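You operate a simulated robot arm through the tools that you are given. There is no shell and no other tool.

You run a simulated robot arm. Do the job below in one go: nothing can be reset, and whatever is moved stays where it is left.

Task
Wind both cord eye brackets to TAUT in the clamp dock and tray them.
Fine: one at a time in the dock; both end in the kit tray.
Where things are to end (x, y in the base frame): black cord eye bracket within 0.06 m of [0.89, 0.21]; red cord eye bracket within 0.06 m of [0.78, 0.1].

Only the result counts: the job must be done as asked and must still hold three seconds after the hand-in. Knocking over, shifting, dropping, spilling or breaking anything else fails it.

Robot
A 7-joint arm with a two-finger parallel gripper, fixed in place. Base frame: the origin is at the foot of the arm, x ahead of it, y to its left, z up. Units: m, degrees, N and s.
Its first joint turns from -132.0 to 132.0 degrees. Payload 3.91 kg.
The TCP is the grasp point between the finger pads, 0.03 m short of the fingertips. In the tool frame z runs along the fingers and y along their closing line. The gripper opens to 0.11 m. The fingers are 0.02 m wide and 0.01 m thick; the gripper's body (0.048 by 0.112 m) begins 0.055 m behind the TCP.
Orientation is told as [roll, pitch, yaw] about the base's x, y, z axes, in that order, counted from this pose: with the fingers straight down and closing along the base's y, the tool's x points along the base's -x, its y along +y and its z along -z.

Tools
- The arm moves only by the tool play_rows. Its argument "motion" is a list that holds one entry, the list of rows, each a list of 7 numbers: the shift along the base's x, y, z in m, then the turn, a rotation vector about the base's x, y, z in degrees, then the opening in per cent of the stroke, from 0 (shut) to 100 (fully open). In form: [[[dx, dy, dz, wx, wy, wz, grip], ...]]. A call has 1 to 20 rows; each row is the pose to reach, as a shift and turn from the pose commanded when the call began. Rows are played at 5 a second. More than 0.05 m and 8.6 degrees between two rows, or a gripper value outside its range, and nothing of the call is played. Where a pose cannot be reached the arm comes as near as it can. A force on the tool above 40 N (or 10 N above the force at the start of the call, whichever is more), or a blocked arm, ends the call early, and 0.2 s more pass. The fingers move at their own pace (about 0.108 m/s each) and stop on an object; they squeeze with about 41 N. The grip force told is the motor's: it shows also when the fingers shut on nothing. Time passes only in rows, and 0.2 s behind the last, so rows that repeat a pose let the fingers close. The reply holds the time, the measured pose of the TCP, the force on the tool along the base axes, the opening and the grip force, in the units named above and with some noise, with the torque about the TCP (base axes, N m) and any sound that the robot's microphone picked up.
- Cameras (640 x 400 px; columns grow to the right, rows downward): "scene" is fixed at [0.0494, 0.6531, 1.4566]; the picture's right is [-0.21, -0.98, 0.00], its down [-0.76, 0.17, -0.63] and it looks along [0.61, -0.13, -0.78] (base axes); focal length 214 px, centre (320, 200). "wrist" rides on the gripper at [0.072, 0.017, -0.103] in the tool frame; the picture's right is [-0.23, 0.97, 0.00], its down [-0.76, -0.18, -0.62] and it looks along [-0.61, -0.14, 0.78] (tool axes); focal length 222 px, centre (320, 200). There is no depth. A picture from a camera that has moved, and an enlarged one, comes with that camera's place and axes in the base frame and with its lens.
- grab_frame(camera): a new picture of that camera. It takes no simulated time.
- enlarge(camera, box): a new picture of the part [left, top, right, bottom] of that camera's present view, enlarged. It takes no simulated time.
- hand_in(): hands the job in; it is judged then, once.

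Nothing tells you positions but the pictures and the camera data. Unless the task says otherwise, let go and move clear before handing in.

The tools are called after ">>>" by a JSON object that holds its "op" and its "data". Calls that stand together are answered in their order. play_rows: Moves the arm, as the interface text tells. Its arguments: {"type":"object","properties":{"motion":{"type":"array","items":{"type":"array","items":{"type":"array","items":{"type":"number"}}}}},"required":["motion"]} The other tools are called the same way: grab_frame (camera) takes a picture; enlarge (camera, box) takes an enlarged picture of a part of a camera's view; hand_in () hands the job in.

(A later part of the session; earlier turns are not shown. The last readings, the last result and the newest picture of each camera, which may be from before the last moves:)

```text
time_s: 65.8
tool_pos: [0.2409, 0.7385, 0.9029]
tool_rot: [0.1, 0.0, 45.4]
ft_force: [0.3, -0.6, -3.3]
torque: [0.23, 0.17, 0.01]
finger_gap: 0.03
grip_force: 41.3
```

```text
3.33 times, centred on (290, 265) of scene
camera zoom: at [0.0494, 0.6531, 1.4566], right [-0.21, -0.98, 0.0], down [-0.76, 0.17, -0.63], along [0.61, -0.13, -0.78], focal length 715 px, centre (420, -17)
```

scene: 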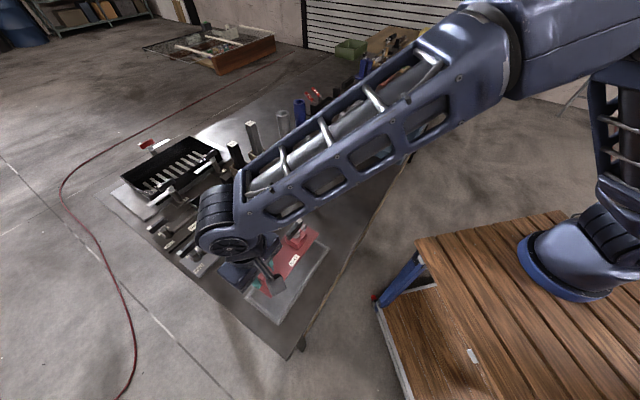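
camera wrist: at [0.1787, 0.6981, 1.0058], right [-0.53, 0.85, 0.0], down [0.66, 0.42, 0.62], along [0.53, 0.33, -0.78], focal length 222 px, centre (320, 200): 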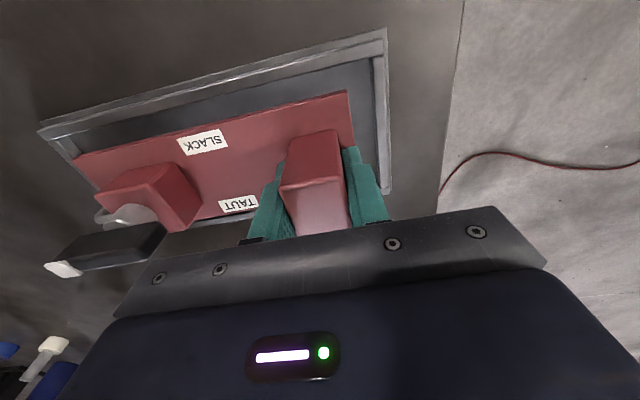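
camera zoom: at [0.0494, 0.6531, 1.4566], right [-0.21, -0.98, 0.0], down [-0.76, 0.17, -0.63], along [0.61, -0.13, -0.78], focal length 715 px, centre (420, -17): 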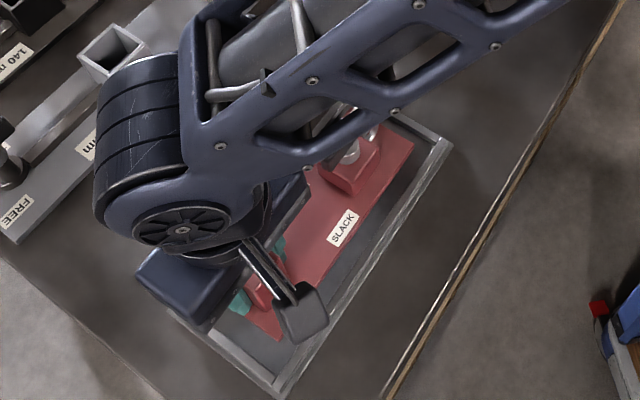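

The clearances look even, about 12 mm on each end and 10 mm on each side. I'll lower it the last part slowly.

>>> {"op": "play_rows", "data": {"motion": [[[0, 0, -0.006, 0, 0, 0, 0], [0, 0, -0.012, 0, 0, 0, 0], [0, 0, -0.016, 0, 0, 0, 0], [0, 0, -0.018, 0, 0, 0, 0], [0, 0, -0.02, 0, 0, 0, 0], [0, 0, -0.022, 0, 0, 0, 0]]]}}

>>> {"op": "grab_frame", "data": {"camera": "wrist"}}

```text
time_s: 67.2
tool_pos: [0.2412, 0.7382, 0.8833]
tool_rot: [0.2, 0.0, 45.5]
ft_force: [0.3, 0.4, 17.7]
torque: [-1.7, -0.52, -0.13]
finger_gap: 0.0298
grip_force: 40.6
```

```text
taken
camera wrist: at [0.178, 0.6978, 0.9858], right [-0.53, 0.85, 0.0], down [0.66, 0.42, 0.62], along [0.53, 0.33, -0.78], focal length 222 px, centre (320, 200)
```

wrist: 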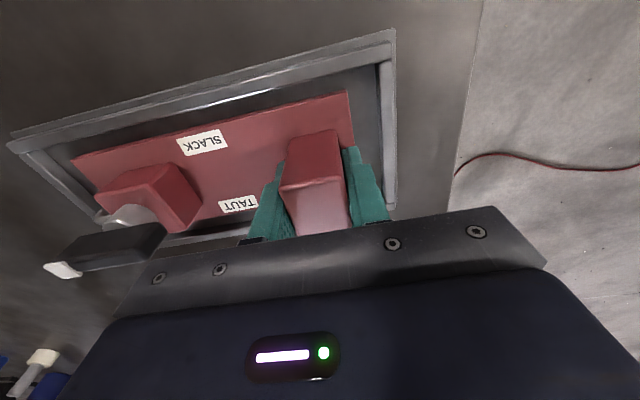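

The plate is on the dock floor. I'll release and rise.

>>> {"op": "play_rows", "data": {"motion": [[[0, 0, 0.001, 0, 0, 0, 20], [0, 0, 0.001, 0, 0, 0, 45], [0, 0, 0.001, 0, 0, 0, 45], [0, 0, 0.03, 0, 0, 0, 45], [0, 0, 0.07, 0, 0, 0, 50], [0, 0, 0.11, 0, 0, 0, 80], [0, 0, 0.15, 0, 0, 0, 100], [0, 0, 0.17, 0, 0, 0, 100], [0, 0, 0.17, 0, 0, 0, 100]]]}}

>>> {"op": "grab_frame", "data": {"camera": "wrist"}}

>>> {"op": "enlarge", "data": {"camera": "wrist", "box": [160, 0, 480, 200]}}

>>> {"op": "enlarge", "data": {"camera": "scene", "box": [240, 225, 340, 325]}}

```text
time_s: 69.2
tool_pos: [0.2438, 0.7362, 1.0509]
tool_rot: [0.2, 0.1, 45.5]
ft_force: [-0.6, -0.2, 0.9]
torque: [-0.01, 0.01, 0.0]
finger_gap: 0.1099
grip_force: 0.0
```

```text
taken
camera wrist: at [0.18, 0.6956, 1.1536], right [-0.53, 0.85, 0.0], down [0.66, 0.42, 0.62], along [0.53, 0.33, -0.78], focal length 222 px, centre (320, 200)
```

wrist: 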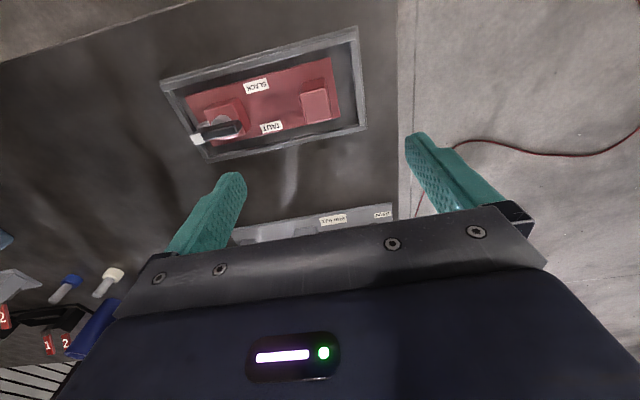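

```text
2.00 times, centred on (320, 100) of wrist
camera zoom: at [0.18, 0.6956, 1.1536], right [-0.53, 0.85, 0.0], down [0.66, 0.42, 0.62], along [0.53, 0.33, -0.78], focal length 444 px, centre (320, 400)
```

zoom: 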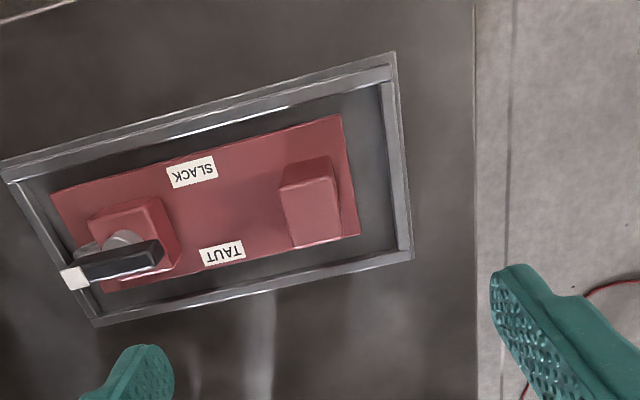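

```text
4.00 times, centred on (290, 275) of scene
camera zoom: at [0.0494, 0.6531, 1.4566], right [-0.21, -0.98, 0.0], down [-0.76, 0.17, -0.63], along [0.61, -0.13, -0.78], focal length 858 px, centre (440, -100)
```

zoom: 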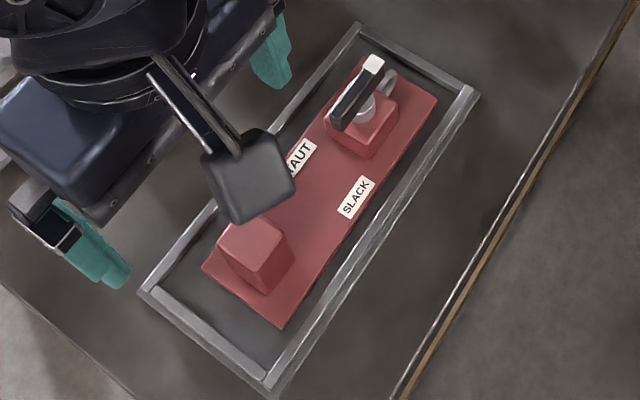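

The red bracket is in the dock. Its crank axis is near (0.322, 0.650). I'll turn the tool and go over the crank for a closer check.

>>> {"op": "play_rows", "data": {"motion": [[[0.008, -0.009, 0, 0, 0, -8, 100], [0.016, -0.018, 0, 0, 0, -16, 100], [0.024, -0.027, 0, 0, 0, -24, 90], [0.032, -0.036, 0, 0, 0, -32, 80], [0.04, -0.045, 0, 0, 0, -40, 70], [0.048, -0.054, 0, 0, 0, -48, 60], [0.056, -0.063, -0.01, 0, 0, -56, 50], [0.064, -0.072, -0.02, 0, 0, -64, 40], [0.072, -0.081, -0.032, 0, 0, -72, 40], [0.0795, -0.087, -0.032, 0, 0, -80, 40], [0.0795, -0.087, -0.032, 0, 0, -88, 40], [0.0795, -0.087, -0.032, 0, 0, -90, 40], [0.0795, -0.087, -0.032, 0, 0, -90, 40]]]}}

>>> {"op": "grab_frame", "data": {"camera": "wrist"}}

>>> {"op": "enlarge", "data": {"camera": "wrist", "box": [220, 20, 420, 200]}}

>>> {"op": "enlarge", "data": {"camera": "scene", "box": [240, 215, 340, 315]}}

```text
time_s: 72.0
tool_pos: [0.3216, 0.6497, 1.019]
tool_rot: [0.2, 0.0, -44.6]
ft_force: [-0.2, -0.5, 0.8]
torque: [0.01, 0.01, 0.03]
finger_gap: 0.0441
grip_force: 0.1
```

```text
taken
camera wrist: at [0.2811, 0.7128, 1.1219], right [0.85, 0.53, 0.0], down [0.42, -0.66, 0.62], along [0.33, -0.53, -0.78], focal length 222 px, centre (320, 200)
```

wrist: 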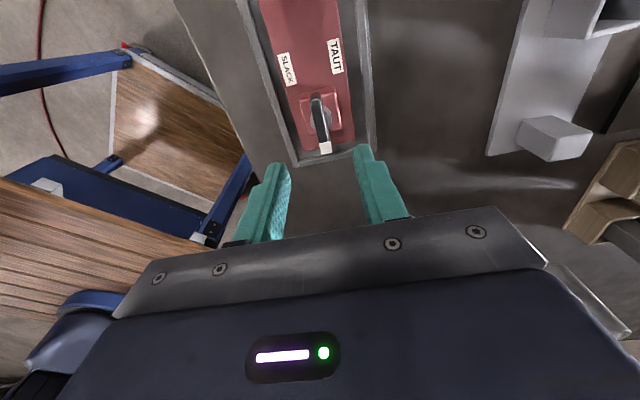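

```text
2.22 times, centred on (320, 110) of wrist
camera zoom: at [0.2811, 0.7128, 1.1219], right [0.85, 0.53, 0.0], down [0.42, -0.66, 0.62], along [0.33, -0.53, -0.78], focal length 494 px, centre (320, 400)
```

zoom: 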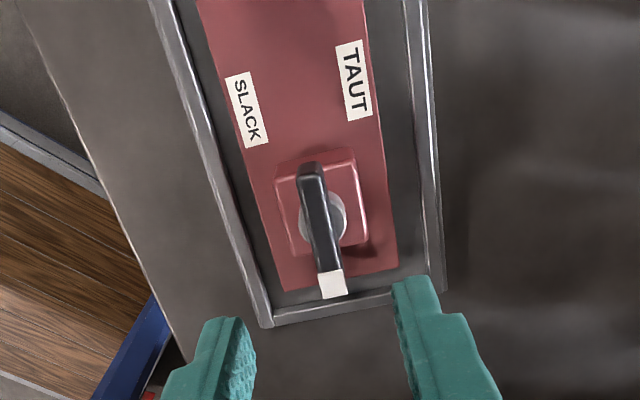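

```text
4.00 times, centred on (290, 265) of scene
camera zoom: at [0.0494, 0.6531, 1.4566], right [-0.21, -0.98, 0.0], down [-0.76, 0.17, -0.63], along [0.61, -0.13, -0.78], focal length 858 px, centre (440, -60)
```

zoom: 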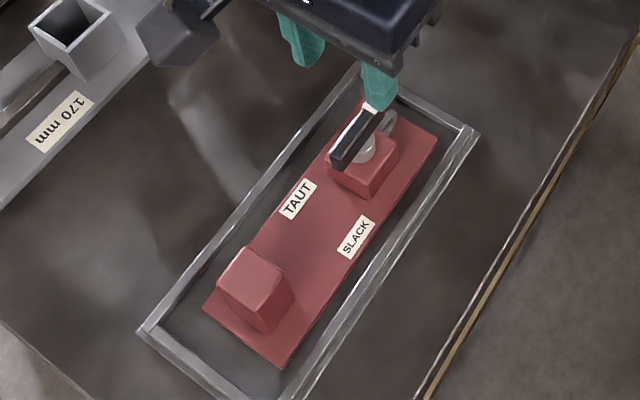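

The bar centre is about 3 mm toward the eye from the TCP, and the bar is turned about 2.4° from the tool. I'll correct that, descend to the height that worked before and grip.

>>> {"op": "play_rows", "data": {"motion": [[[0.001, -0.001, -0.02, 0, 0, -1, 40], [0.002, -0.002, -0.05, 0, 0, -2.4, 35], [0.002, -0.002, -0.075, 0, 0, -2.4, 30], [0.002, -0.002, -0.0835, 0, 0, -2.4, 30], [0.002, -0.002, -0.0835, 0, 0, -2.4, 15], [0.002, -0.002, -0.0835, 0, 0, -2.4, 0], [0.002, -0.002, -0.0835, 0, 0, -2.4, 0], [0.002, -0.002, -0.0835, 0, 0, -2.4, 0]]]}}

>>> {"op": "enlarge", "data": {"camera": "wrist", "box": [220, 50, 420, 230]}}

>>> {"op": "enlarge", "data": {"camera": "scene", "box": [240, 215, 340, 315]}}

```text
time_s: 73.8
tool_pos: [0.3224, 0.6485, 0.9364]
tool_rot: [0.1, 0.1, -47.0]
ft_force: [1.1, 1.4, 1.7]
torque: [0.09, 0.1, 0.03]
finger_gap: 0.0105
grip_force: 40.3
```

```text
2.22 times, centred on (320, 140) of wrist
camera zoom: at [0.2847, 0.7121, 1.0395], right [0.87, 0.5, 0.0], down [0.39, -0.68, 0.62], along [0.31, -0.54, -0.78], focal length 494 px, centre (320, 333)
```

zoom: 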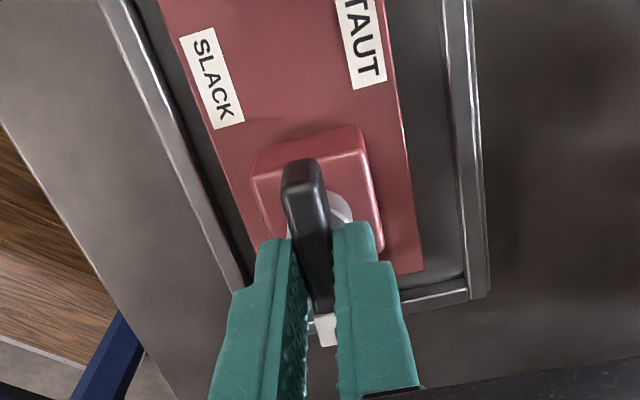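

```text
4.00 times, centred on (290, 265) of scene
camera zoom: at [0.0494, 0.6531, 1.4566], right [-0.21, -0.98, 0.0], down [-0.76, 0.17, -0.63], along [0.61, -0.13, -0.78], focal length 858 px, centre (440, -60)
```

zoom: 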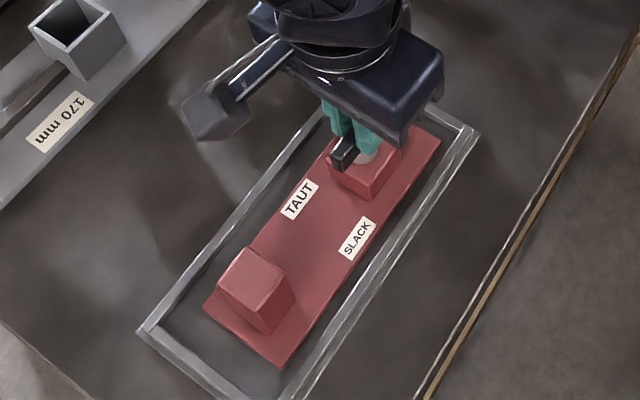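

The bar is gripped with a gap of 0.0105 and low torque. I'll wind clockwise as before, with checks.

>>> {"op": "play_rows", "data": {"motion": [[[0, 0, 0, 0, 0, -4, 0], [0, 0, 0, 0, 0, -8, 0], [0, 0, 0, 0, 0, -12, 0], [0, 0, 0, 0, 0, -16, 0], [0, 0, 0, 0, 0, -20, 0], [0, 0, 0, 0, 0, -20, 0]]]}}

>>> {"op": "enlarge", "data": {"camera": "wrist", "box": [220, 50, 420, 230]}}

```text
time_s: 75.2
tool_pos: [0.3235, 0.6487, 0.9363]
tool_rot: [0.3, 0.2, -67.0]
ft_force: [-0.7, -1.9, 21.4]
torque: [-0.32, -0.05, 0.01]
finger_gap: 0.0102
grip_force: 41.2
```

```text
2.22 times, centred on (320, 140) of wrist
camera zoom: at [0.3092, 0.721, 1.0395], right [0.99, 0.17, 0.0], down [0.13, -0.77, 0.62], along [0.11, -0.61, -0.78], focal length 494 px, centre (320, 333)
```

zoom: 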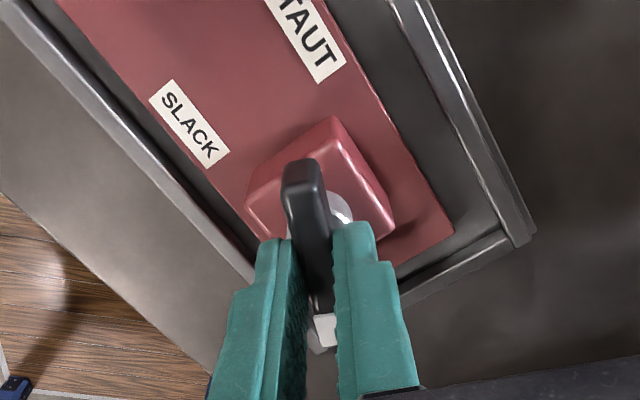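

The handle turns freely again. The vertical force has risen to 21 N, so I'll raise 1 mm while continuing.

>>> {"op": "play_rows", "data": {"motion": [[[0, 0, 0.001, 0, 0, -4, 0], [0, 0, 0.001, 0, 0, -8, 0], [0, 0, 0.001, 0, 0, -12, 0], [0, 0, 0.001, 0, 0, -16, 0], [0, 0, 0.001, 0, 0, -20, 0], [0, 0, 0.001, 0, 0, -20, 0]]]}}

>>> {"op": "enlarge", "data": {"camera": "wrist", "box": [220, 50, 420, 230]}}

>>> {"op": "enlarge", "data": {"camera": "scene", "box": [240, 215, 340, 315]}}

```text
time_s: 76.6
tool_pos: [0.323, 0.6475, 0.9367]
tool_rot: [0.0, 0.0, -87.0]
ft_force: [-1.3, 1.4, 5.9]
torque: [0.21, 0.04, 0.02]
finger_gap: 0.0101
grip_force: 40.5
```

```text
2.22 times, centred on (320, 140) of wrist
camera zoom: at [0.3353, 0.7211, 1.0393], right [0.98, -0.18, 0.0], down [-0.14, -0.77, 0.62], along [-0.11, -0.61, -0.78], focal length 494 px, centre (320, 333)
```

zoom: 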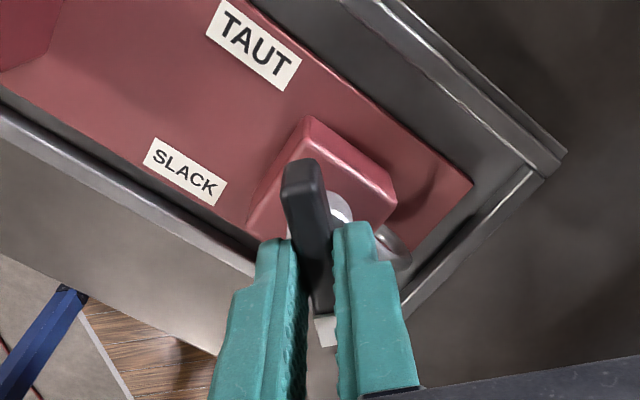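

```text
4.00 times, centred on (290, 265) of scene
camera zoom: at [0.0494, 0.6531, 1.4566], right [-0.21, -0.98, 0.0], down [-0.76, 0.17, -0.63], along [0.61, -0.13, -0.78], focal length 858 px, centre (440, -60)
```

zoom: 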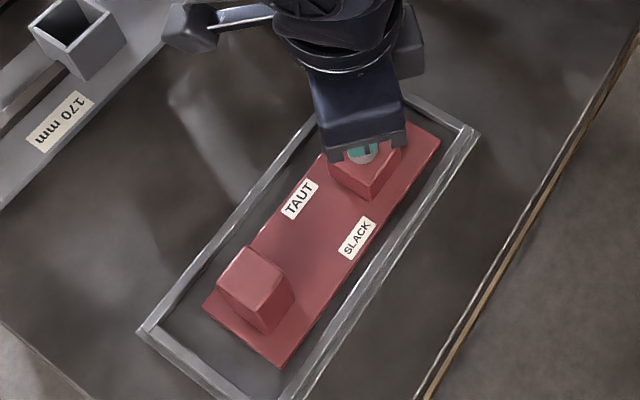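

The plate stays put and the handle keeps turning. I'll continue 40° more, then regrasp.

>>> {"op": "play_rows", "data": {"motion": [[[0, 0, 0, 0, 0, -4, 0], [0, 0, 0, 0, 0, -8, 0], [0, 0, 0, 0, 0, -12, 0], [0, 0, 0, 0, 0, -16, 0], [0, 0, 0, 0, 0, -20, 0], [0, 0, 0, 0, 0, -24, 0], [0, 0, 0, 0, 0, -28, 0], [0, 0, 0, 0, 0, -32, 0], [0, 0, 0, 0, 0, -36, 0], [0, 0, 0, 0, 0, -40, 0], [0, 0, 0, 0, 0, -40, 0]]]}}

>>> {"op": "enlarge", "data": {"camera": "wrist", "box": [220, 50, 420, 230]}}

```text
time_s: 79.0
tool_pos: [0.3231, 0.6483, 0.9365]
tool_rot: [0.1, 0.0, -127.1]
ft_force: [1.2, 0.7, 3.0]
torque: [0.25, -0.19, -0.01]
finger_gap: 0.0103
grip_force: 41.1
```

```text
2.22 times, centred on (320, 140) of wrist
camera zoom: at [0.3793, 0.6959, 1.0394], right [0.64, -0.77, 0.0], down [-0.6, -0.5, 0.62], along [-0.48, -0.4, -0.78], focal length 494 px, centre (320, 333)
```

zoom: 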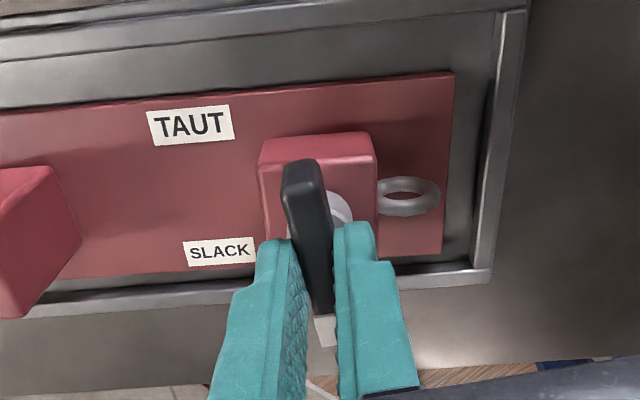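

The handle is about 80° around. I'll release, lift, turn back 180° and regrasp.

>>> {"op": "play_rows", "data": {"motion": [[[0, 0, 0, 0, 0, 0, 30], [0, 0, 0, 0, 0, 0, 40], [0, 0, 0.03, 0, 0, 0, 40], [0, 0, 0.06, 0, 0, 0, 40], [0, 0, 0.06, 0, 0, 8, 40], [0, 0, 0.06, 0, 0, 16, 40], [0, 0, 0.06, 0, 0, 24, 40], [0, 0, 0.06, 0, 0, 32, 40], [0, 0, 0.06, 0, 0, 40, 40], [0, 0, 0.06, 0, 0, 48, 40], [0, 0, 0.06, 0, 0, 56, 40], [0, 0, 0.06, 0, 0, 64, 40], [0, 0, 0.06, 0, 0, 72, 40], [0, 0, 0.06, 0, 0, 80, 40], [0, 0, 0.06, 0, 0, 88, 40], [0, 0, 0.06, 0, 0, 90, 40]]]}}

>>> {"op": "play_rows", "data": {"motion": [[[0, 0, 0, 0, 0, 8, 40], [0, 0, 0, 0, 0, 16, 40], [0, 0, 0, 0, 0, 24, 40], [0, 0, 0, 0, 0, 32, 40], [0, 0, 0, 0, 0, 40, 40], [0, 0, 0, 0, 0, 48, 40], [0, 0, 0, 0, 0, 56, 40], [0, 0, 0, 0, 0, 64, 40], [0, 0, 0, 0, 0, 72, 40], [0, 0, 0, 0, 0, 80, 40], [0, 0, 0, 0, 0, 88, 40], [0, 0, 0, 0, 0, 90, 40], [0, 0, 0, 0, 0, 90, 40]]]}}

>>> {"op": "enlarge", "data": {"camera": "wrist", "box": [220, 20, 420, 200]}}

```text
time_s: 82.4
tool_pos: [0.3217, 0.6488, 0.9962]
tool_rot: [0.2, 0.0, -37.0]
ft_force: [0.0, 0.0, -0.6]
torque: [-0.01, 0.03, -0.02]
finger_gap: 0.0441
grip_force: 0.0
```

```text
time_s: 85.2
tool_pos: [0.322, 0.6487, 0.9952]
tool_rot: [0.1, 0.0, 53.1]
ft_force: [0.2, 0.3, -0.9]
torque: [-0.01, 0.02, -0.02]
finger_gap: 0.0439
grip_force: 0.1
```

```text
2.22 times, centred on (320, 110) of wrist
camera zoom: at [0.2652, 0.6002, 1.0994], right [-0.64, 0.77, 0.0], down [0.6, 0.5, 0.62], along [0.48, 0.4, -0.78], focal length 494 px, centre (320, 400)
```

zoom: 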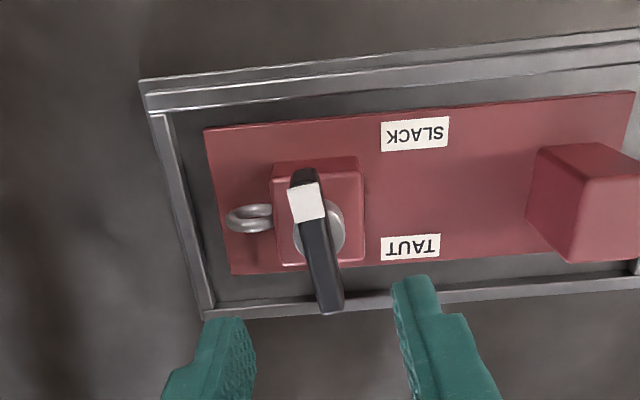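

The bar stayed where it was left. I'll descend, regrip, and wind on for the first 40°.

>>> {"op": "play_rows", "data": {"motion": [[[0, 0, -0.03, 0, 0, 0, 40], [0, 0, -0.06, 0, 0, 0, 30], [0, 0, -0.06, 0, 0, 0, 30], [0, 0, -0.06, 0, 0, 0, 0], [0, 0, -0.06, 0, 0, 0, 0], [0, 0, -0.06, 0, 0, 0, 0], [0, 0, -0.06, 0, 0, -4, 0], [0, 0, -0.06, 0, 0, -8, 0], [0, 0, -0.06, 0, 0, -12, 0], [0, 0, -0.06, 0, 0, -16, 0], [0, 0, -0.06, 0, 0, -20, 0], [0, 0, -0.06, 0, 0, -24, 0], [0, 0, -0.06, 0, 0, -28, 0], [0, 0, -0.06, 0, 0, -32, 0], [0, 0, -0.06, 0, 0, -36, 0], [0, 0, -0.06, 0, 0, -40, 0], [0, 0, -0.06, 0, 0, -40, 0]]]}}

>>> {"op": "enlarge", "data": {"camera": "wrist", "box": [220, 50, 420, 230]}}

```text
time_s: 88.8
tool_pos: [0.3228, 0.6496, 0.9363]
tool_rot: [0.1, 0.2, 12.9]
ft_force: [-0.3, -0.6, -0.3]
torque: [-0.07, -0.08, -0.01]
finger_gap: 0.0101
grip_force: 40.6
```

```text
2.22 times, centred on (320, 140) of wrist
camera zoom: at [0.2481, 0.6485, 1.0396], right [0.0, 1.0, 0.0], down [0.78, 0.0, 0.62], along [0.62, 0.0, -0.78], focal length 494 px, centre (320, 333)
```

zoom: 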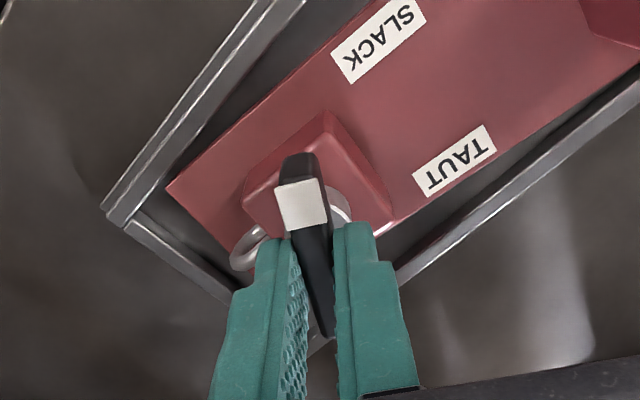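

The handle is at about 120°. I'll continue clockwise by 52°.

>>> {"op": "play_rows", "data": {"motion": [[[0, 0, 0, 0, 0, -4, 0], [0, 0, 0, 0, 0, -8, 0], [0, 0, 0, 0, 0, -12, 0], [0, 0, 0, 0, 0, -16, 0], [0, 0, 0, 0, 0, -20, 0], [0, 0, 0, 0, 0, -24, 0], [0, 0, 0, 0, 0, -28, 0], [0, 0, 0, 0, 0, -32, 0], [0, 0, 0, 0, 0, -36, 0], [0, 0, 0, 0, 0, -40, 0], [0, 0, 0, 0, 0, -44, 0], [0, 0, 0, 0, 0, -48, 0], [0, 0, 0, 0, 0, -52, 0], [0, 0, 0, 0, 0, -52, 0]]]}}

>>> {"op": "enlarge", "data": {"camera": "wrist", "box": [220, 50, 420, 230]}}

>>> {"op": "enlarge", "data": {"camera": "scene", "box": [240, 215, 340, 315]}}

```text
time_s: 91.8
tool_pos: [0.3243, 0.6483, 0.9361]
tool_rot: [0.2, 0.0, -39.0]
ft_force: [-0.2, 0.4, 0.0]
torque: [0.1, 0.16, -0.01]
finger_gap: 0.0101
grip_force: 41.2
```

```text
2.22 times, centred on (320, 140) of wrist
camera zoom: at [0.2774, 0.7071, 1.0391], right [0.79, 0.61, 0.0], down [0.48, -0.62, 0.62], along [0.38, -0.49, -0.78], focal length 494 px, centre (320, 333)
```

zoom: 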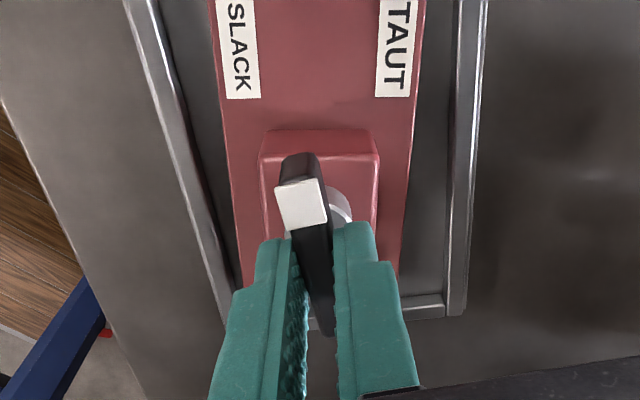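

```text
4.00 times, centred on (290, 265) of scene
camera zoom: at [0.0494, 0.6531, 1.4566], right [-0.21, -0.98, 0.0], down [-0.76, 0.17, -0.63], along [0.61, -0.13, -0.78], focal length 858 px, centre (440, -60)
```

zoom: 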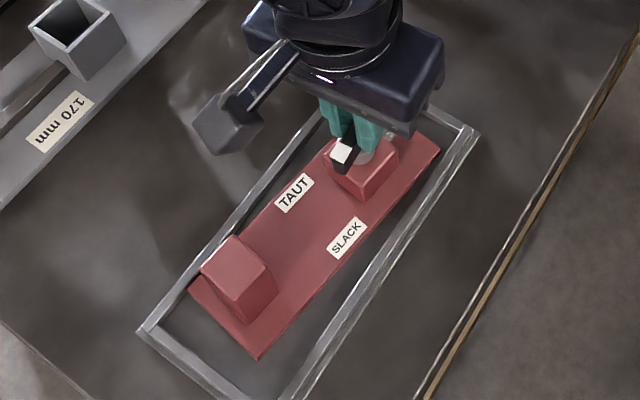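

The bracket is now braced against the dock wall and the bar is at about 170°. I'll go on to the stop in small steps.

>>> {"op": "play_rows", "data": {"motion": [[[0, 0, 0, 0, 0, -4, 0], [0, 0, 0, 0, 0, -8, 0], [0, 0, 0, 0, 0, -12, 0], [0, 0, 0, 0, 0, -16, 0], [0, 0, 0, 0, 0, -20, 0], [0, 0, 0, 0, 0, -24, 0], [0, 0, 0, 0, 0, -24, 0]]]}}

>>> {"op": "enlarge", "data": {"camera": "wrist", "box": [220, 50, 420, 230]}}

>>> {"op": "enlarge", "data": {"camera": "scene", "box": [240, 215, 340, 315]}}

```text
time_s: 93.4
tool_pos: [0.3225, 0.6486, 0.9371]
tool_rot: [0.0, 0.0, -63.0]
ft_force: [-2.1, -4.7, -0.2]
torque: [-0.5, 0.15, 0.67]
finger_gap: 0.0103
grip_force: 41.0
```

```text
2.22 times, centred on (320, 140) of wrist
camera zoom: at [0.3047, 0.7201, 1.0396], right [0.97, 0.24, 0.0], down [0.19, -0.76, 0.62], along [0.15, -0.6, -0.78], focal length 494 px, centre (320, 333)
```

zoom: 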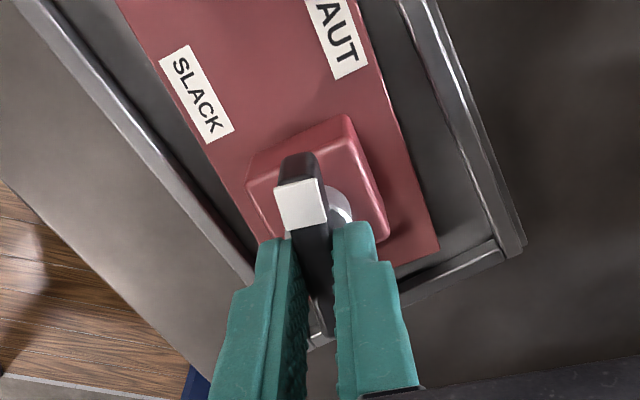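

```text
4.00 times, centred on (290, 265) of scene
camera zoom: at [0.0494, 0.6531, 1.4566], right [-0.21, -0.98, 0.0], down [-0.76, 0.17, -0.63], along [0.61, -0.13, -0.78], focal length 858 px, centre (440, -60)
```

zoom: 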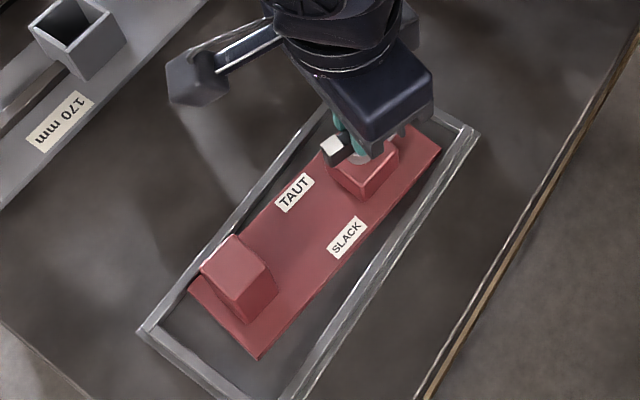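

The torque has risen to 0.67 N m, so the stop is reached. I'll push a little more to be sure, then ease back and release.

>>> {"op": "play_rows", "data": {"motion": [[[0, 0, 0, 0, 0, -4, 0], [0, 0, 0, 0, 0, -8, 0], [0, 0, 0, 0, 0, -11, 0], [0, 0, 0, 0, 0, -11, 0]]]}}

>>> {"op": "enlarge", "data": {"camera": "wrist", "box": [220, 50, 420, 230]}}

```text
time_s: 94.4
tool_pos: [0.3224, 0.6494, 0.9378]
tool_rot: [0.1, 0.1, -73.9]
ft_force: [-5.2, -5.8, -0.5]
torque: [-0.35, 0.44, 1.09]
finger_gap: 0.0141
grip_force: 41.0
```

```text
2.22 times, centred on (320, 140) of wrist
camera zoom: at [0.3185, 0.7224, 1.04], right [1.0, 0.05, 0.0], down [0.04, -0.78, 0.62], along [0.03, -0.62, -0.78], focal length 494 px, centre (320, 333)
```

zoom: 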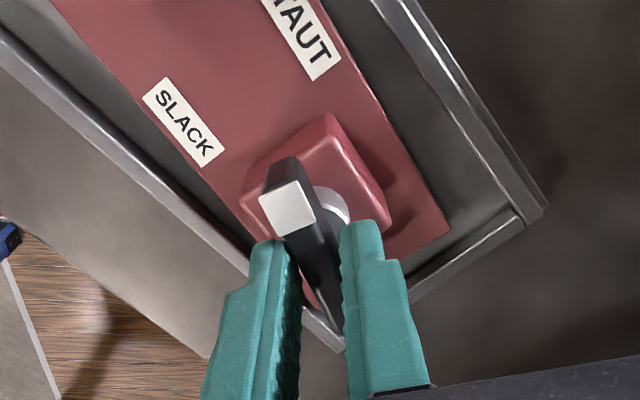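

The stop is confirmed at 1.09 N m, the same as for the black bracket. I'll ease back, release and lift.

>>> {"op": "play_rows", "data": {"motion": [[[0, 0, 0, 0, 0, 4, 0], [0, 0, 0, 0, 0, 9, 0], [0, 0, 0, 0, 0, 9, 35], [0, 0, 0, 0, 0, 9, 40], [0, 0, 0.03, 0, 0, 9, 40], [0, 0, 0.06, 0, 0, 9, 40], [0, 0, 0.09, 0, 0, 9, 60], [0, 0, 0.12, 0, 0, 9, 100], [0, 0, 0.12, 0, 0, 9, 100]]]}}

>>> {"op": "enlarge", "data": {"camera": "wrist", "box": [220, 10, 420, 160]}}

>>> {"op": "enlarge", "data": {"camera": "scene", "box": [240, 225, 340, 325]}}

```text
time_s: 96.4
tool_pos: [0.322, 0.6472, 1.0548]
tool_rot: [0.1, 0.0, -65.0]
ft_force: [0.0, -0.5, 0.1]
torque: [-0.03, -0.04, -0.02]
finger_gap: 0.1099
grip_force: 0.0
```

```text
2.67 times, centred on (320, 85) of wrist
camera zoom: at [0.306, 0.7207, 1.1585], right [0.98, 0.21, 0.0], down [0.16, -0.77, 0.62], along [0.13, -0.61, -0.78], focal length 592 px, centre (320, 507)
```

zoom: 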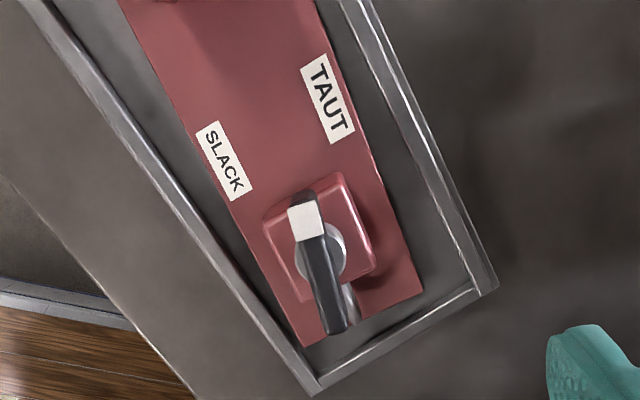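

```text
4.00 times, centred on (290, 275) of scene
camera zoom: at [0.0494, 0.6531, 1.4566], right [-0.21, -0.98, 0.0], down [-0.76, 0.17, -0.63], along [0.61, -0.13, -0.78], focal length 858 px, centre (440, -100)
```

zoom: 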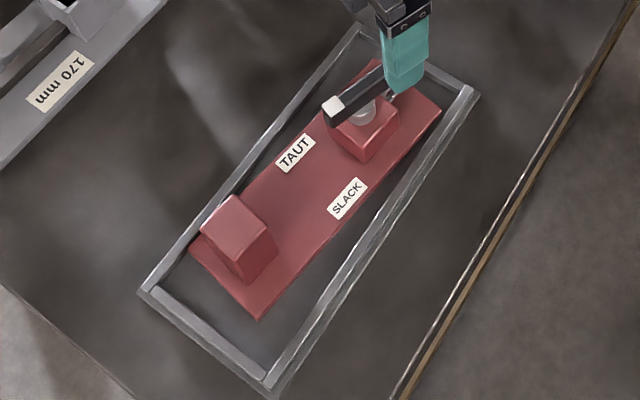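

The red handle is at the same end position as the black one. I'll now move over the red block, near (0.2535, 0.744), with the plate at about −52°.

>>> {"op": "play_rows", "data": {"motion": [[[-0.005, 0.007, 0, 0, 0, 8, 100], [-0.011, 0.015, 0, 0, 0, 16, 100], [-0.016, 0.022, 0, 0, 0, 24, 100], [-0.021, 0.03, 0, 0, 0, 32, 100], [-0.026, 0.037, 0, 0, 0, 40, 100], [-0.032, 0.045, 0, 0, 0, 48, 100], [-0.037, 0.052, 0, 0, 0, 56, 100], [-0.042, 0.06, 0, 0, 0, 64, 100], [-0.047, 0.067, 0, 0, 0, 72, 100], [-0.053, 0.075, 0, 0, 0, 80, 100], [-0.058, 0.082, 0, 0, 0, 88, 100], [-0.063, 0.09, 0, 0, 0, 96, 100], [-0.069, 0.0965, 0, 0, 0, 103.5, 100], [-0.069, 0.0965, 0, 0, 0, 103.5, 100]]]}}

>>> {"op": "enlarge", "data": {"camera": "wrist", "box": [160, 0, 480, 200]}}

```text
time_s: 99.4
tool_pos: [0.2533, 0.7456, 1.0558]
tool_rot: [0.1, 0.1, 38.6]
ft_force: [0.7, 0.3, -0.5]
torque: [0.02, 0.03, 0.01]
finger_gap: 0.1103
grip_force: 0.0
```

```text
2.00 times, centred on (320, 100) of wrist
camera zoom: at [0.186, 0.7129, 1.1599], right [-0.43, 0.9, 0.0], down [0.71, 0.34, 0.62], along [0.56, 0.27, -0.78], focal length 444 px, centre (320, 400)
```

zoom: 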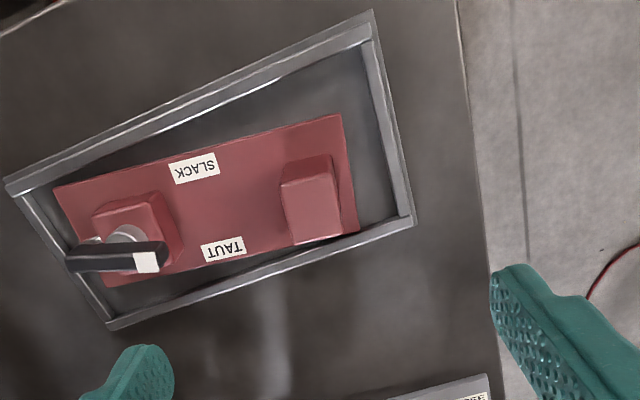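

The block is about 4 mm off toward the eye side. I'll correct for that, descend, and grip with a gradual close.

>>> {"op": "play_rows", "data": {"motion": [[[0.0025, -0.003, -0.04, 0, 0, -0.6, 60], [0.0025, -0.003, -0.08, 0, 0, -0.6, 50], [0.0025, -0.003, -0.12, 0, 0, -0.6, 50], [0.0025, -0.003, -0.15, 0, 0, -0.6, 50], [0.0025, -0.003, -0.174, 0, 0, -0.6, 50], [0.0025, -0.003, -0.174, 0, 0, -0.6, 50], [0.0025, -0.003, -0.174, 0, 0, -0.6, 35], [0.0025, -0.003, -0.174, 0, 0, -0.6, 28], [0.0025, -0.003, -0.174, 0, 0, -0.6, 20], [0.0025, -0.003, -0.174, 0, 0, -0.6, 0], [0.0025, -0.003, -0.174, 0, 0, -0.6, 0]]]}}

>>> {"op": "grab_frame", "data": {"camera": "wrist"}}

```text
time_s: 101.8
tool_pos: [0.2557, 0.7435, 0.8833]
tool_rot: [0.1, 0.2, 38.0]
ft_force: [0.7, -1.7, 0.4]
torque: [-0.45, -0.28, 0.25]
finger_gap: 0.0299
grip_force: 40.9
```

```text
taken
camera wrist: at [0.1875, 0.7119, 0.9859], right [-0.42, 0.91, 0.0], down [0.71, 0.33, 0.62], along [0.56, 0.26, -0.78], focal length 222 px, centre (320, 200)
```

wrist: 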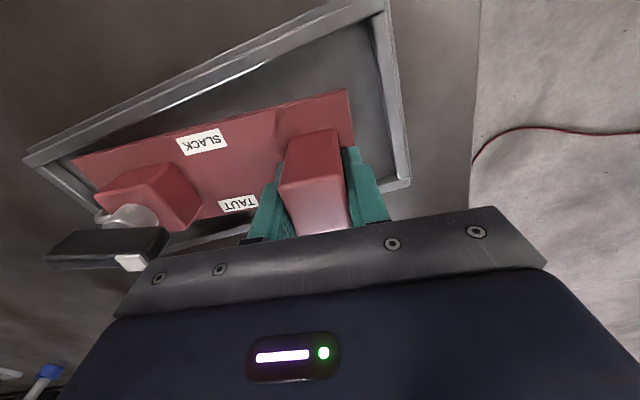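

The red bracket is gripped at the block. I'll lift it and carry it to the tray's near side.

>>> {"op": "play_rows", "data": {"motion": [[[0, 0, 0.005, 0, 0, 0, 0], [0, 0, 0.03, 0, 0, 0, 0], [0, 0, 0.07, 0, 0, 0, 0], [0, 0, 0.11, 0, 0, 0, 0], [0, 0, 0.15, 0, 0, 0, 0], [0, 0, 0.177, 0, 0, 0, 0], [0, 0, 0.177, 0, 0, 0, 0]]]}}

>>> {"op": "play_rows", "data": {"motion": [[[0.027, -0.032, 0, 0, 0, 0.4, 0], [0.054, -0.065, 0, 0, 0, 0.8, 0], [0.081, -0.097, 0, 0, 0, 1.2, 0], [0.1085, -0.129, 0, 0, 0, 1.7, 0], [0.136, -0.162, 0, 0, 0, 2.1, 0], [0.163, -0.194, 0, 0, 0, 2.5, 0], [0.19, -0.226, 0, 0, 0, 2.9, 0], [0.217, -0.259, 0, 0, 0, 3.3, 0], [0.244, -0.291, 0, 0, 0, 3.7, 0], [0.271, -0.323, 0, 0, 0, 4.1, 0], [0.298, -0.356, 0, 0, 0, 4.6, 0], [0.3255, -0.388, 0, 0, 0, 5.0, 0], [0.3525, -0.42, 0, 0, 0, 5.4, 0], [0.38, -0.453, 0, 0, 0, 5.8, 0], [0.407, -0.485, 0, 0, 0, 6.2, 0], [0.434, -0.517, 0, 0, 0, 6.6, 0], [0.461, -0.55, 0, 0, 0, 7.0, 0], [0.4883, -0.582, 0, 0, 0, 7.5, 0], [0.4883, -0.582, 0, 0, 0, 7.5, 0]]]}}

>>> {"op": "grab_frame", "data": {"camera": "wrist"}}

>>> {"op": "enlarge", "data": {"camera": "scene", "box": [330, 60, 450, 180]}}

```text
time_s: 103.4
tool_pos: [0.2554, 0.743, 1.0596]
tool_rot: [0.1, 0.1, 37.9]
ft_force: [0.0, 1.2, -3.6]
torque: [0.22, 0.15, 0.03]
finger_gap: 0.03
grip_force: 41.5
```

```text
time_s: 107.4
tool_pos: [0.7461, 0.1576, 1.0577]
tool_rot: [0.1, 0.0, 45.5]
ft_force: [0.8, 0.0, -4.3]
torque: [0.18, 0.17, -0.01]
finger_gap: 0.03
grip_force: 41.3
```

```text
taken
camera wrist: at [0.683, 0.1173, 1.1616], right [-0.53, 0.85, 0.0], down [0.66, 0.42, 0.62], along [0.53, 0.33, -0.78], focal length 222 px, centre (320, 200)
```

wrist: 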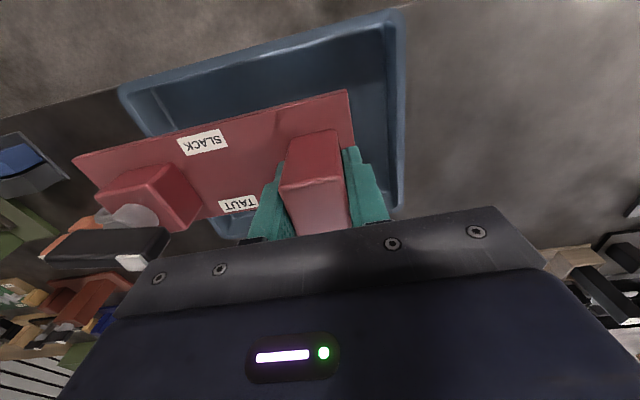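

```text
3.33 times, centred on (390, 120) of scene
camera zoom: at [0.0494, 0.6531, 1.4566], right [-0.21, -0.98, 0.0], down [-0.76, 0.17, -0.63], along [0.61, -0.13, -0.78], focal length 715 px, centre (87, 467)
```

zoom: 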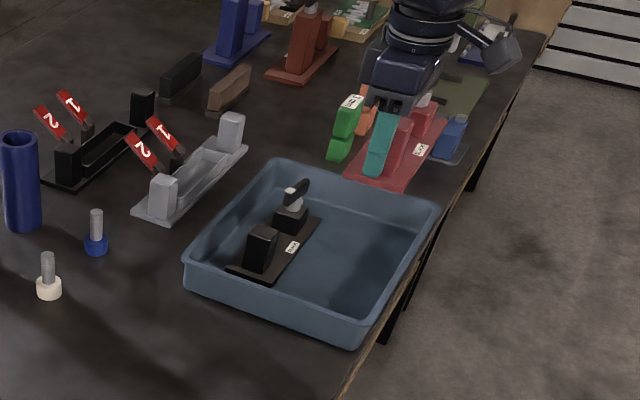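

The tray centre is confirmed near (0.8345, 0.1575), with an inner half-width of about 0.12. The red plate is set to land near (0.794, 0.111), clear of both the wall and the black bracket. I'll lower it.

>>> {"op": "play_rows", "data": {"motion": [[[0, 0, -0.04, 0, 0, 0, 0], [0, 0, -0.08, 0, 0, 0, 0], [0, 0, -0.11, 0, 0, 0, 0], [0, 0, -0.11, 0, 0, 0, 0]]]}}

>>> {"op": "grab_frame", "data": {"camera": "wrist"}}

>>> {"op": "enlarge", "data": {"camera": "scene", "box": [340, 70, 440, 170]}}

```text
time_s: 108.4
tool_pos: [0.746, 0.1583, 0.9492]
tool_rot: [0.0, 0.0, 45.5]
ft_force: [0.6, 0.3, -3.9]
torque: [0.23, 0.15, 0.0]
finger_gap: 0.0297
grip_force: 41.2
```

```text
taken
camera wrist: at [0.6825, 0.1187, 1.0526], right [-0.53, 0.85, 0.0], down [0.66, 0.42, 0.62], along [0.53, 0.33, -0.78], focal length 222 px, centre (320, 200)
```

wrist: 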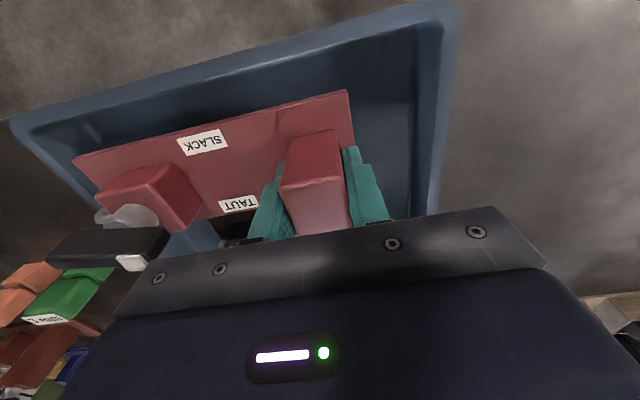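

```text
4.00 times, centred on (390, 120) of scene
camera zoom: at [0.0494, 0.6531, 1.4566], right [-0.21, -0.98, 0.0], down [-0.76, 0.17, -0.63], along [0.61, -0.13, -0.78], focal length 858 px, centre (40, 520)
```

zoom: 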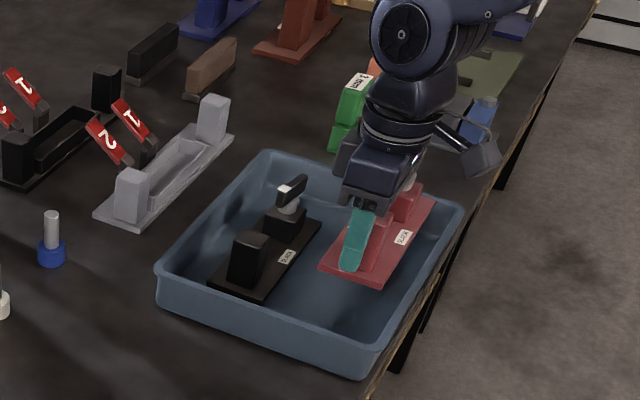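

The clearance to the walls and to the black bracket is good. I'll lower it to the floor, slowly at the end.

>>> {"op": "play_rows", "data": {"motion": [[[0, 0, -0.02, 0, 0, 0, 0], [0, 0, -0.035, 0, 0, 0, 0], [0, 0, -0.039, 0, 0, 0, 0], [0, 0, -0.041, 0, 0, 0, 0], [0, 0, -0.043, 0, 0, 0, 0], [0, 0, -0.045, 0, 0, 0, 0]]]}}

>>> {"op": "enlarge", "data": {"camera": "scene", "box": [360, 95, 430, 155]}}

```text
time_s: 109.8
tool_pos: [0.7458, 0.159, 0.9044]
tool_rot: [0.1, 0.0, 45.5]
ft_force: [0.7, -0.1, -3.5]
torque: [0.19, 0.2, -0.03]
finger_gap: 0.03
grip_force: 40.8
```

```text
6.67 times, centred on (395, 125) of scene
camera zoom: at [0.0494, 0.6531, 1.4566], right [-0.21, -0.98, 0.0], down [-0.76, 0.17, -0.63], along [0.61, -0.13, -0.78], focal length 1430 px, centre (-180, 700)
```

zoom: 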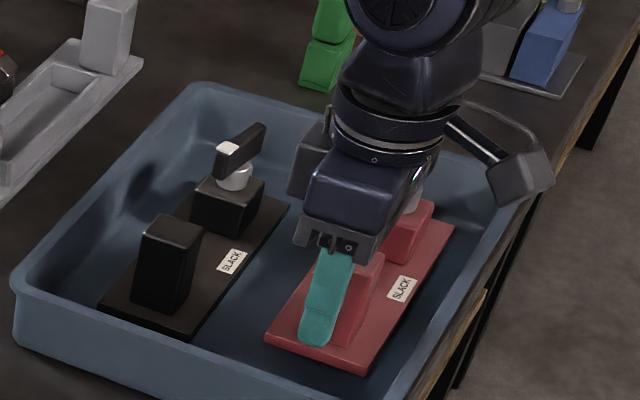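

There is no contact yet. I'll continue down in small steps.

>>> {"op": "play_rows", "data": {"motion": [[[0, 0, -0.0015, 0, 0, 0, 0], [0, 0, -0.003, 0, 0, 0, 0], [0, 0, -0.0045, 0, 0, 0, 0], [0, 0, -0.006, 0, 0, 0, 0]]]}}

```text
time_s: 110.8
tool_pos: [0.7456, 0.1578, 0.8987]
tool_rot: [0.2, 0.1, 45.3]
ft_force: [0.6, -0.4, -4.0]
torque: [0.22, 0.18, 0.02]
finger_gap: 0.03
grip_force: 40.4
```

Still no contact at 0.8987, so I'll continue.

>>> {"op": "play_rows", "data": {"motion": [[[0, 0, -0.002, 0, 0, 0, 0], [0, 0, -0.004, 0, 0, 0, 0], [0, 0, -0.006, 0, 0, 0, 0], [0, 0, -0.0075, 0, 0, 0, 0], [0, 0, -0.009, 0, 0, 0, 0], [0, 0, -0.01, 0, 0, 0, 0]]]}}

>>> {"op": "enlarge", "data": {"camera": "scene", "box": [360, 95, 430, 155]}}

```text
time_s: 112.2
tool_pos: [0.7438, 0.1588, 0.8876]
tool_rot: [0.1, 0.1, 45.4]
ft_force: [-0.3, -0.5, -3.7]
torque: [0.23, 0.17, -0.03]
finger_gap: 0.03
grip_force: 41.1
```

```text
6.67 times, centred on (395, 125) of scene
camera zoom: at [0.0494, 0.6531, 1.4566], right [-0.21, -0.98, 0.0], down [-0.76, 0.17, -0.63], along [0.61, -0.13, -0.78], focal length 1430 px, centre (-180, 700)
```

zoom: 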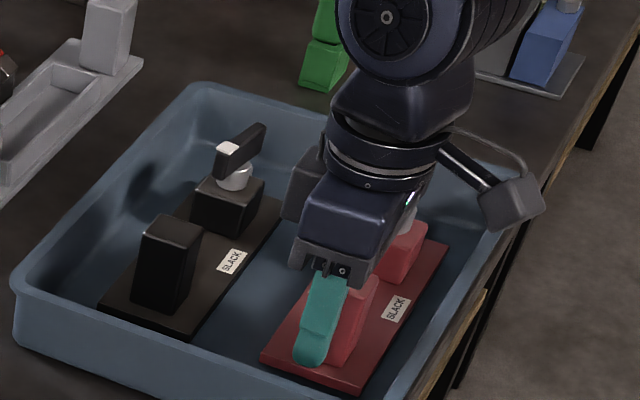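

The red bracket is still not in contact. I'll keep lowering in fine steps.

>>> {"op": "play_rows", "data": {"motion": [[[0, 0, -0.0015, 0, 0, 0, 0], [0, 0, -0.003, 0, 0, 0, 0], [0, 0, -0.0045, 0, 0, 0, 0], [0, 0, -0.006, 0, 0, 0, 0], [0, 0, -0.0075, 0, 0, 0, 0]]]}}

>>> {"op": "grab_frame", "data": {"camera": "wrist"}}

```text
time_s: 113.4
tool_pos: [0.7454, 0.1595, 0.8828]
tool_rot: [-0.1, -0.1, 45.4]
ft_force: [-3.3, 2.0, 30.9]
torque: [-0.81, 0.53, -0.13]
finger_gap: 0.0299
grip_force: 40.9
```

```text
taken
camera wrist: at [0.6813, 0.1197, 0.9854], right [-0.53, 0.85, 0.0], down [0.66, 0.42, 0.62], along [0.53, 0.33, -0.78], focal length 222 px, centre (320, 200)
```

wrist: 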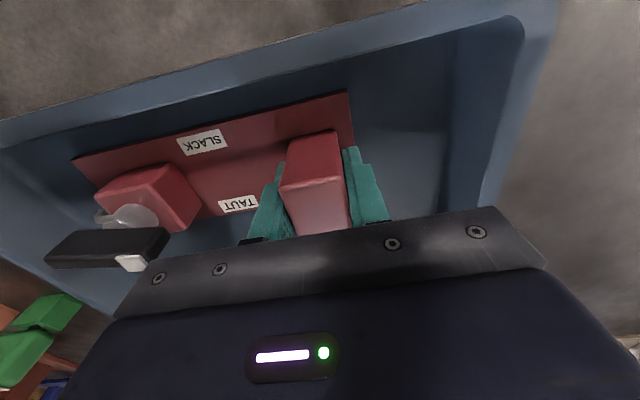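

Floor contact came at 0.883 with 31 N. I'll ease up slightly, release and lift clear.

>>> {"op": "play_rows", "data": {"motion": [[[0, 0, 0.001, 0, 0, 0, 0], [0, 0, 0.001, 0, 0, 0, 15], [0, 0, 0.001, 0, 0, 0, 45], [0, 0, 0.001, 0, 0, 0, 50], [0, 0, 0.03, 0, 0, 0, 50], [0, 0, 0.07, 0, 0, 0, 50], [0, 0, 0.11, 0, 0, 0, 50], [0, 0, 0.15, 0, 0, 0, 80], [0, 0, 0.19, 0, 0, 0, 100], [0, 0, 0.19, 0, 0, 0, 100]]]}}

>>> {"op": "grab_frame", "data": {"camera": "wrist"}}

>>> {"op": "enlarge", "data": {"camera": "scene", "box": [350, 90, 430, 160]}}

>>> {"op": "enlarge", "data": {"camera": "wrist", "box": [100, 0, 420, 200]}}

```text
time_s: 115.6
tool_pos: [0.7452, 0.1592, 1.0719]
tool_rot: [0.1, 0.1, 45.4]
ft_force: [-0.7, -0.2, -1.1]
torque: [0.03, 0.01, 0.01]
finger_gap: 0.1098
grip_force: 0.0
```

```text
taken
camera wrist: at [0.6827, 0.1201, 1.176], right [-0.53, 0.85, 0.0], down [0.66, 0.42, 0.62], along [0.53, 0.33, -0.78], focal length 222 px, centre (320, 200)
```

wrist: 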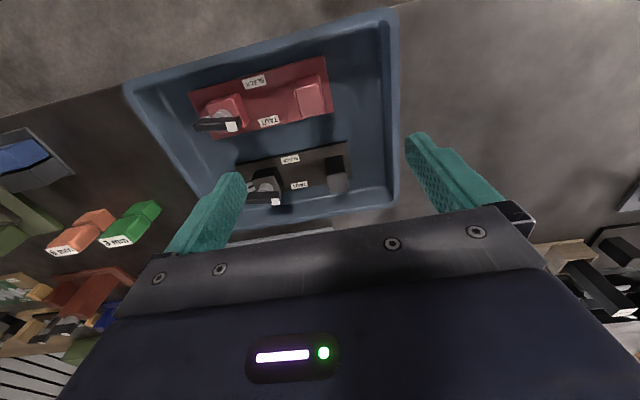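

```text
5.71 times, centred on (390, 125) of scene
camera zoom: at [0.0494, 0.6531, 1.4566], right [-0.21, -0.98, 0.0], down [-0.76, 0.17, -0.63], along [0.61, -0.13, -0.78], focal length 1226 px, centre (-80, 629)
```

zoom: 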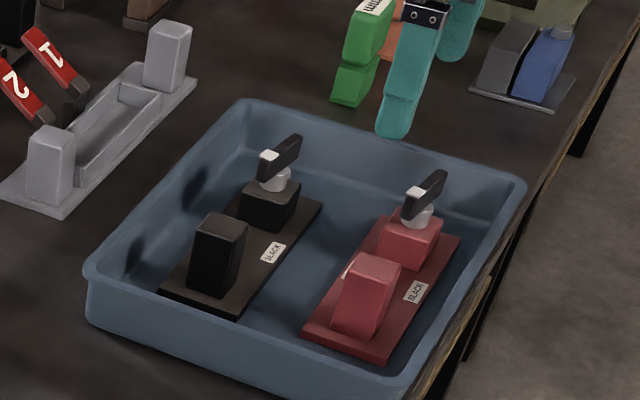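

```text
2.00 times, centred on (260, 100) of wrist
camera zoom: at [0.6827, 0.1201, 1.176], right [-0.53, 0.85, 0.0], down [0.66, 0.42, 0.62], along [0.53, 0.33, -0.78], focal length 444 px, centre (440, 400)
```

zoom: 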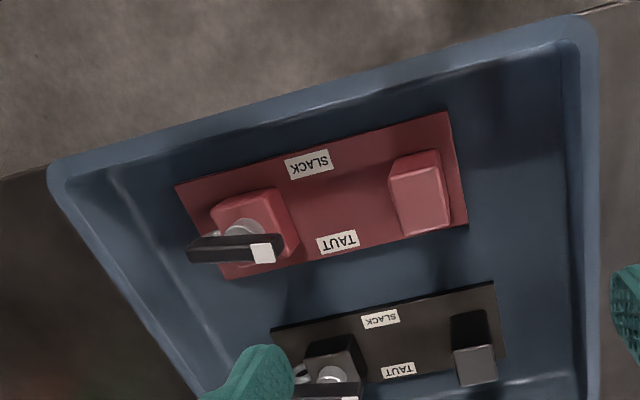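

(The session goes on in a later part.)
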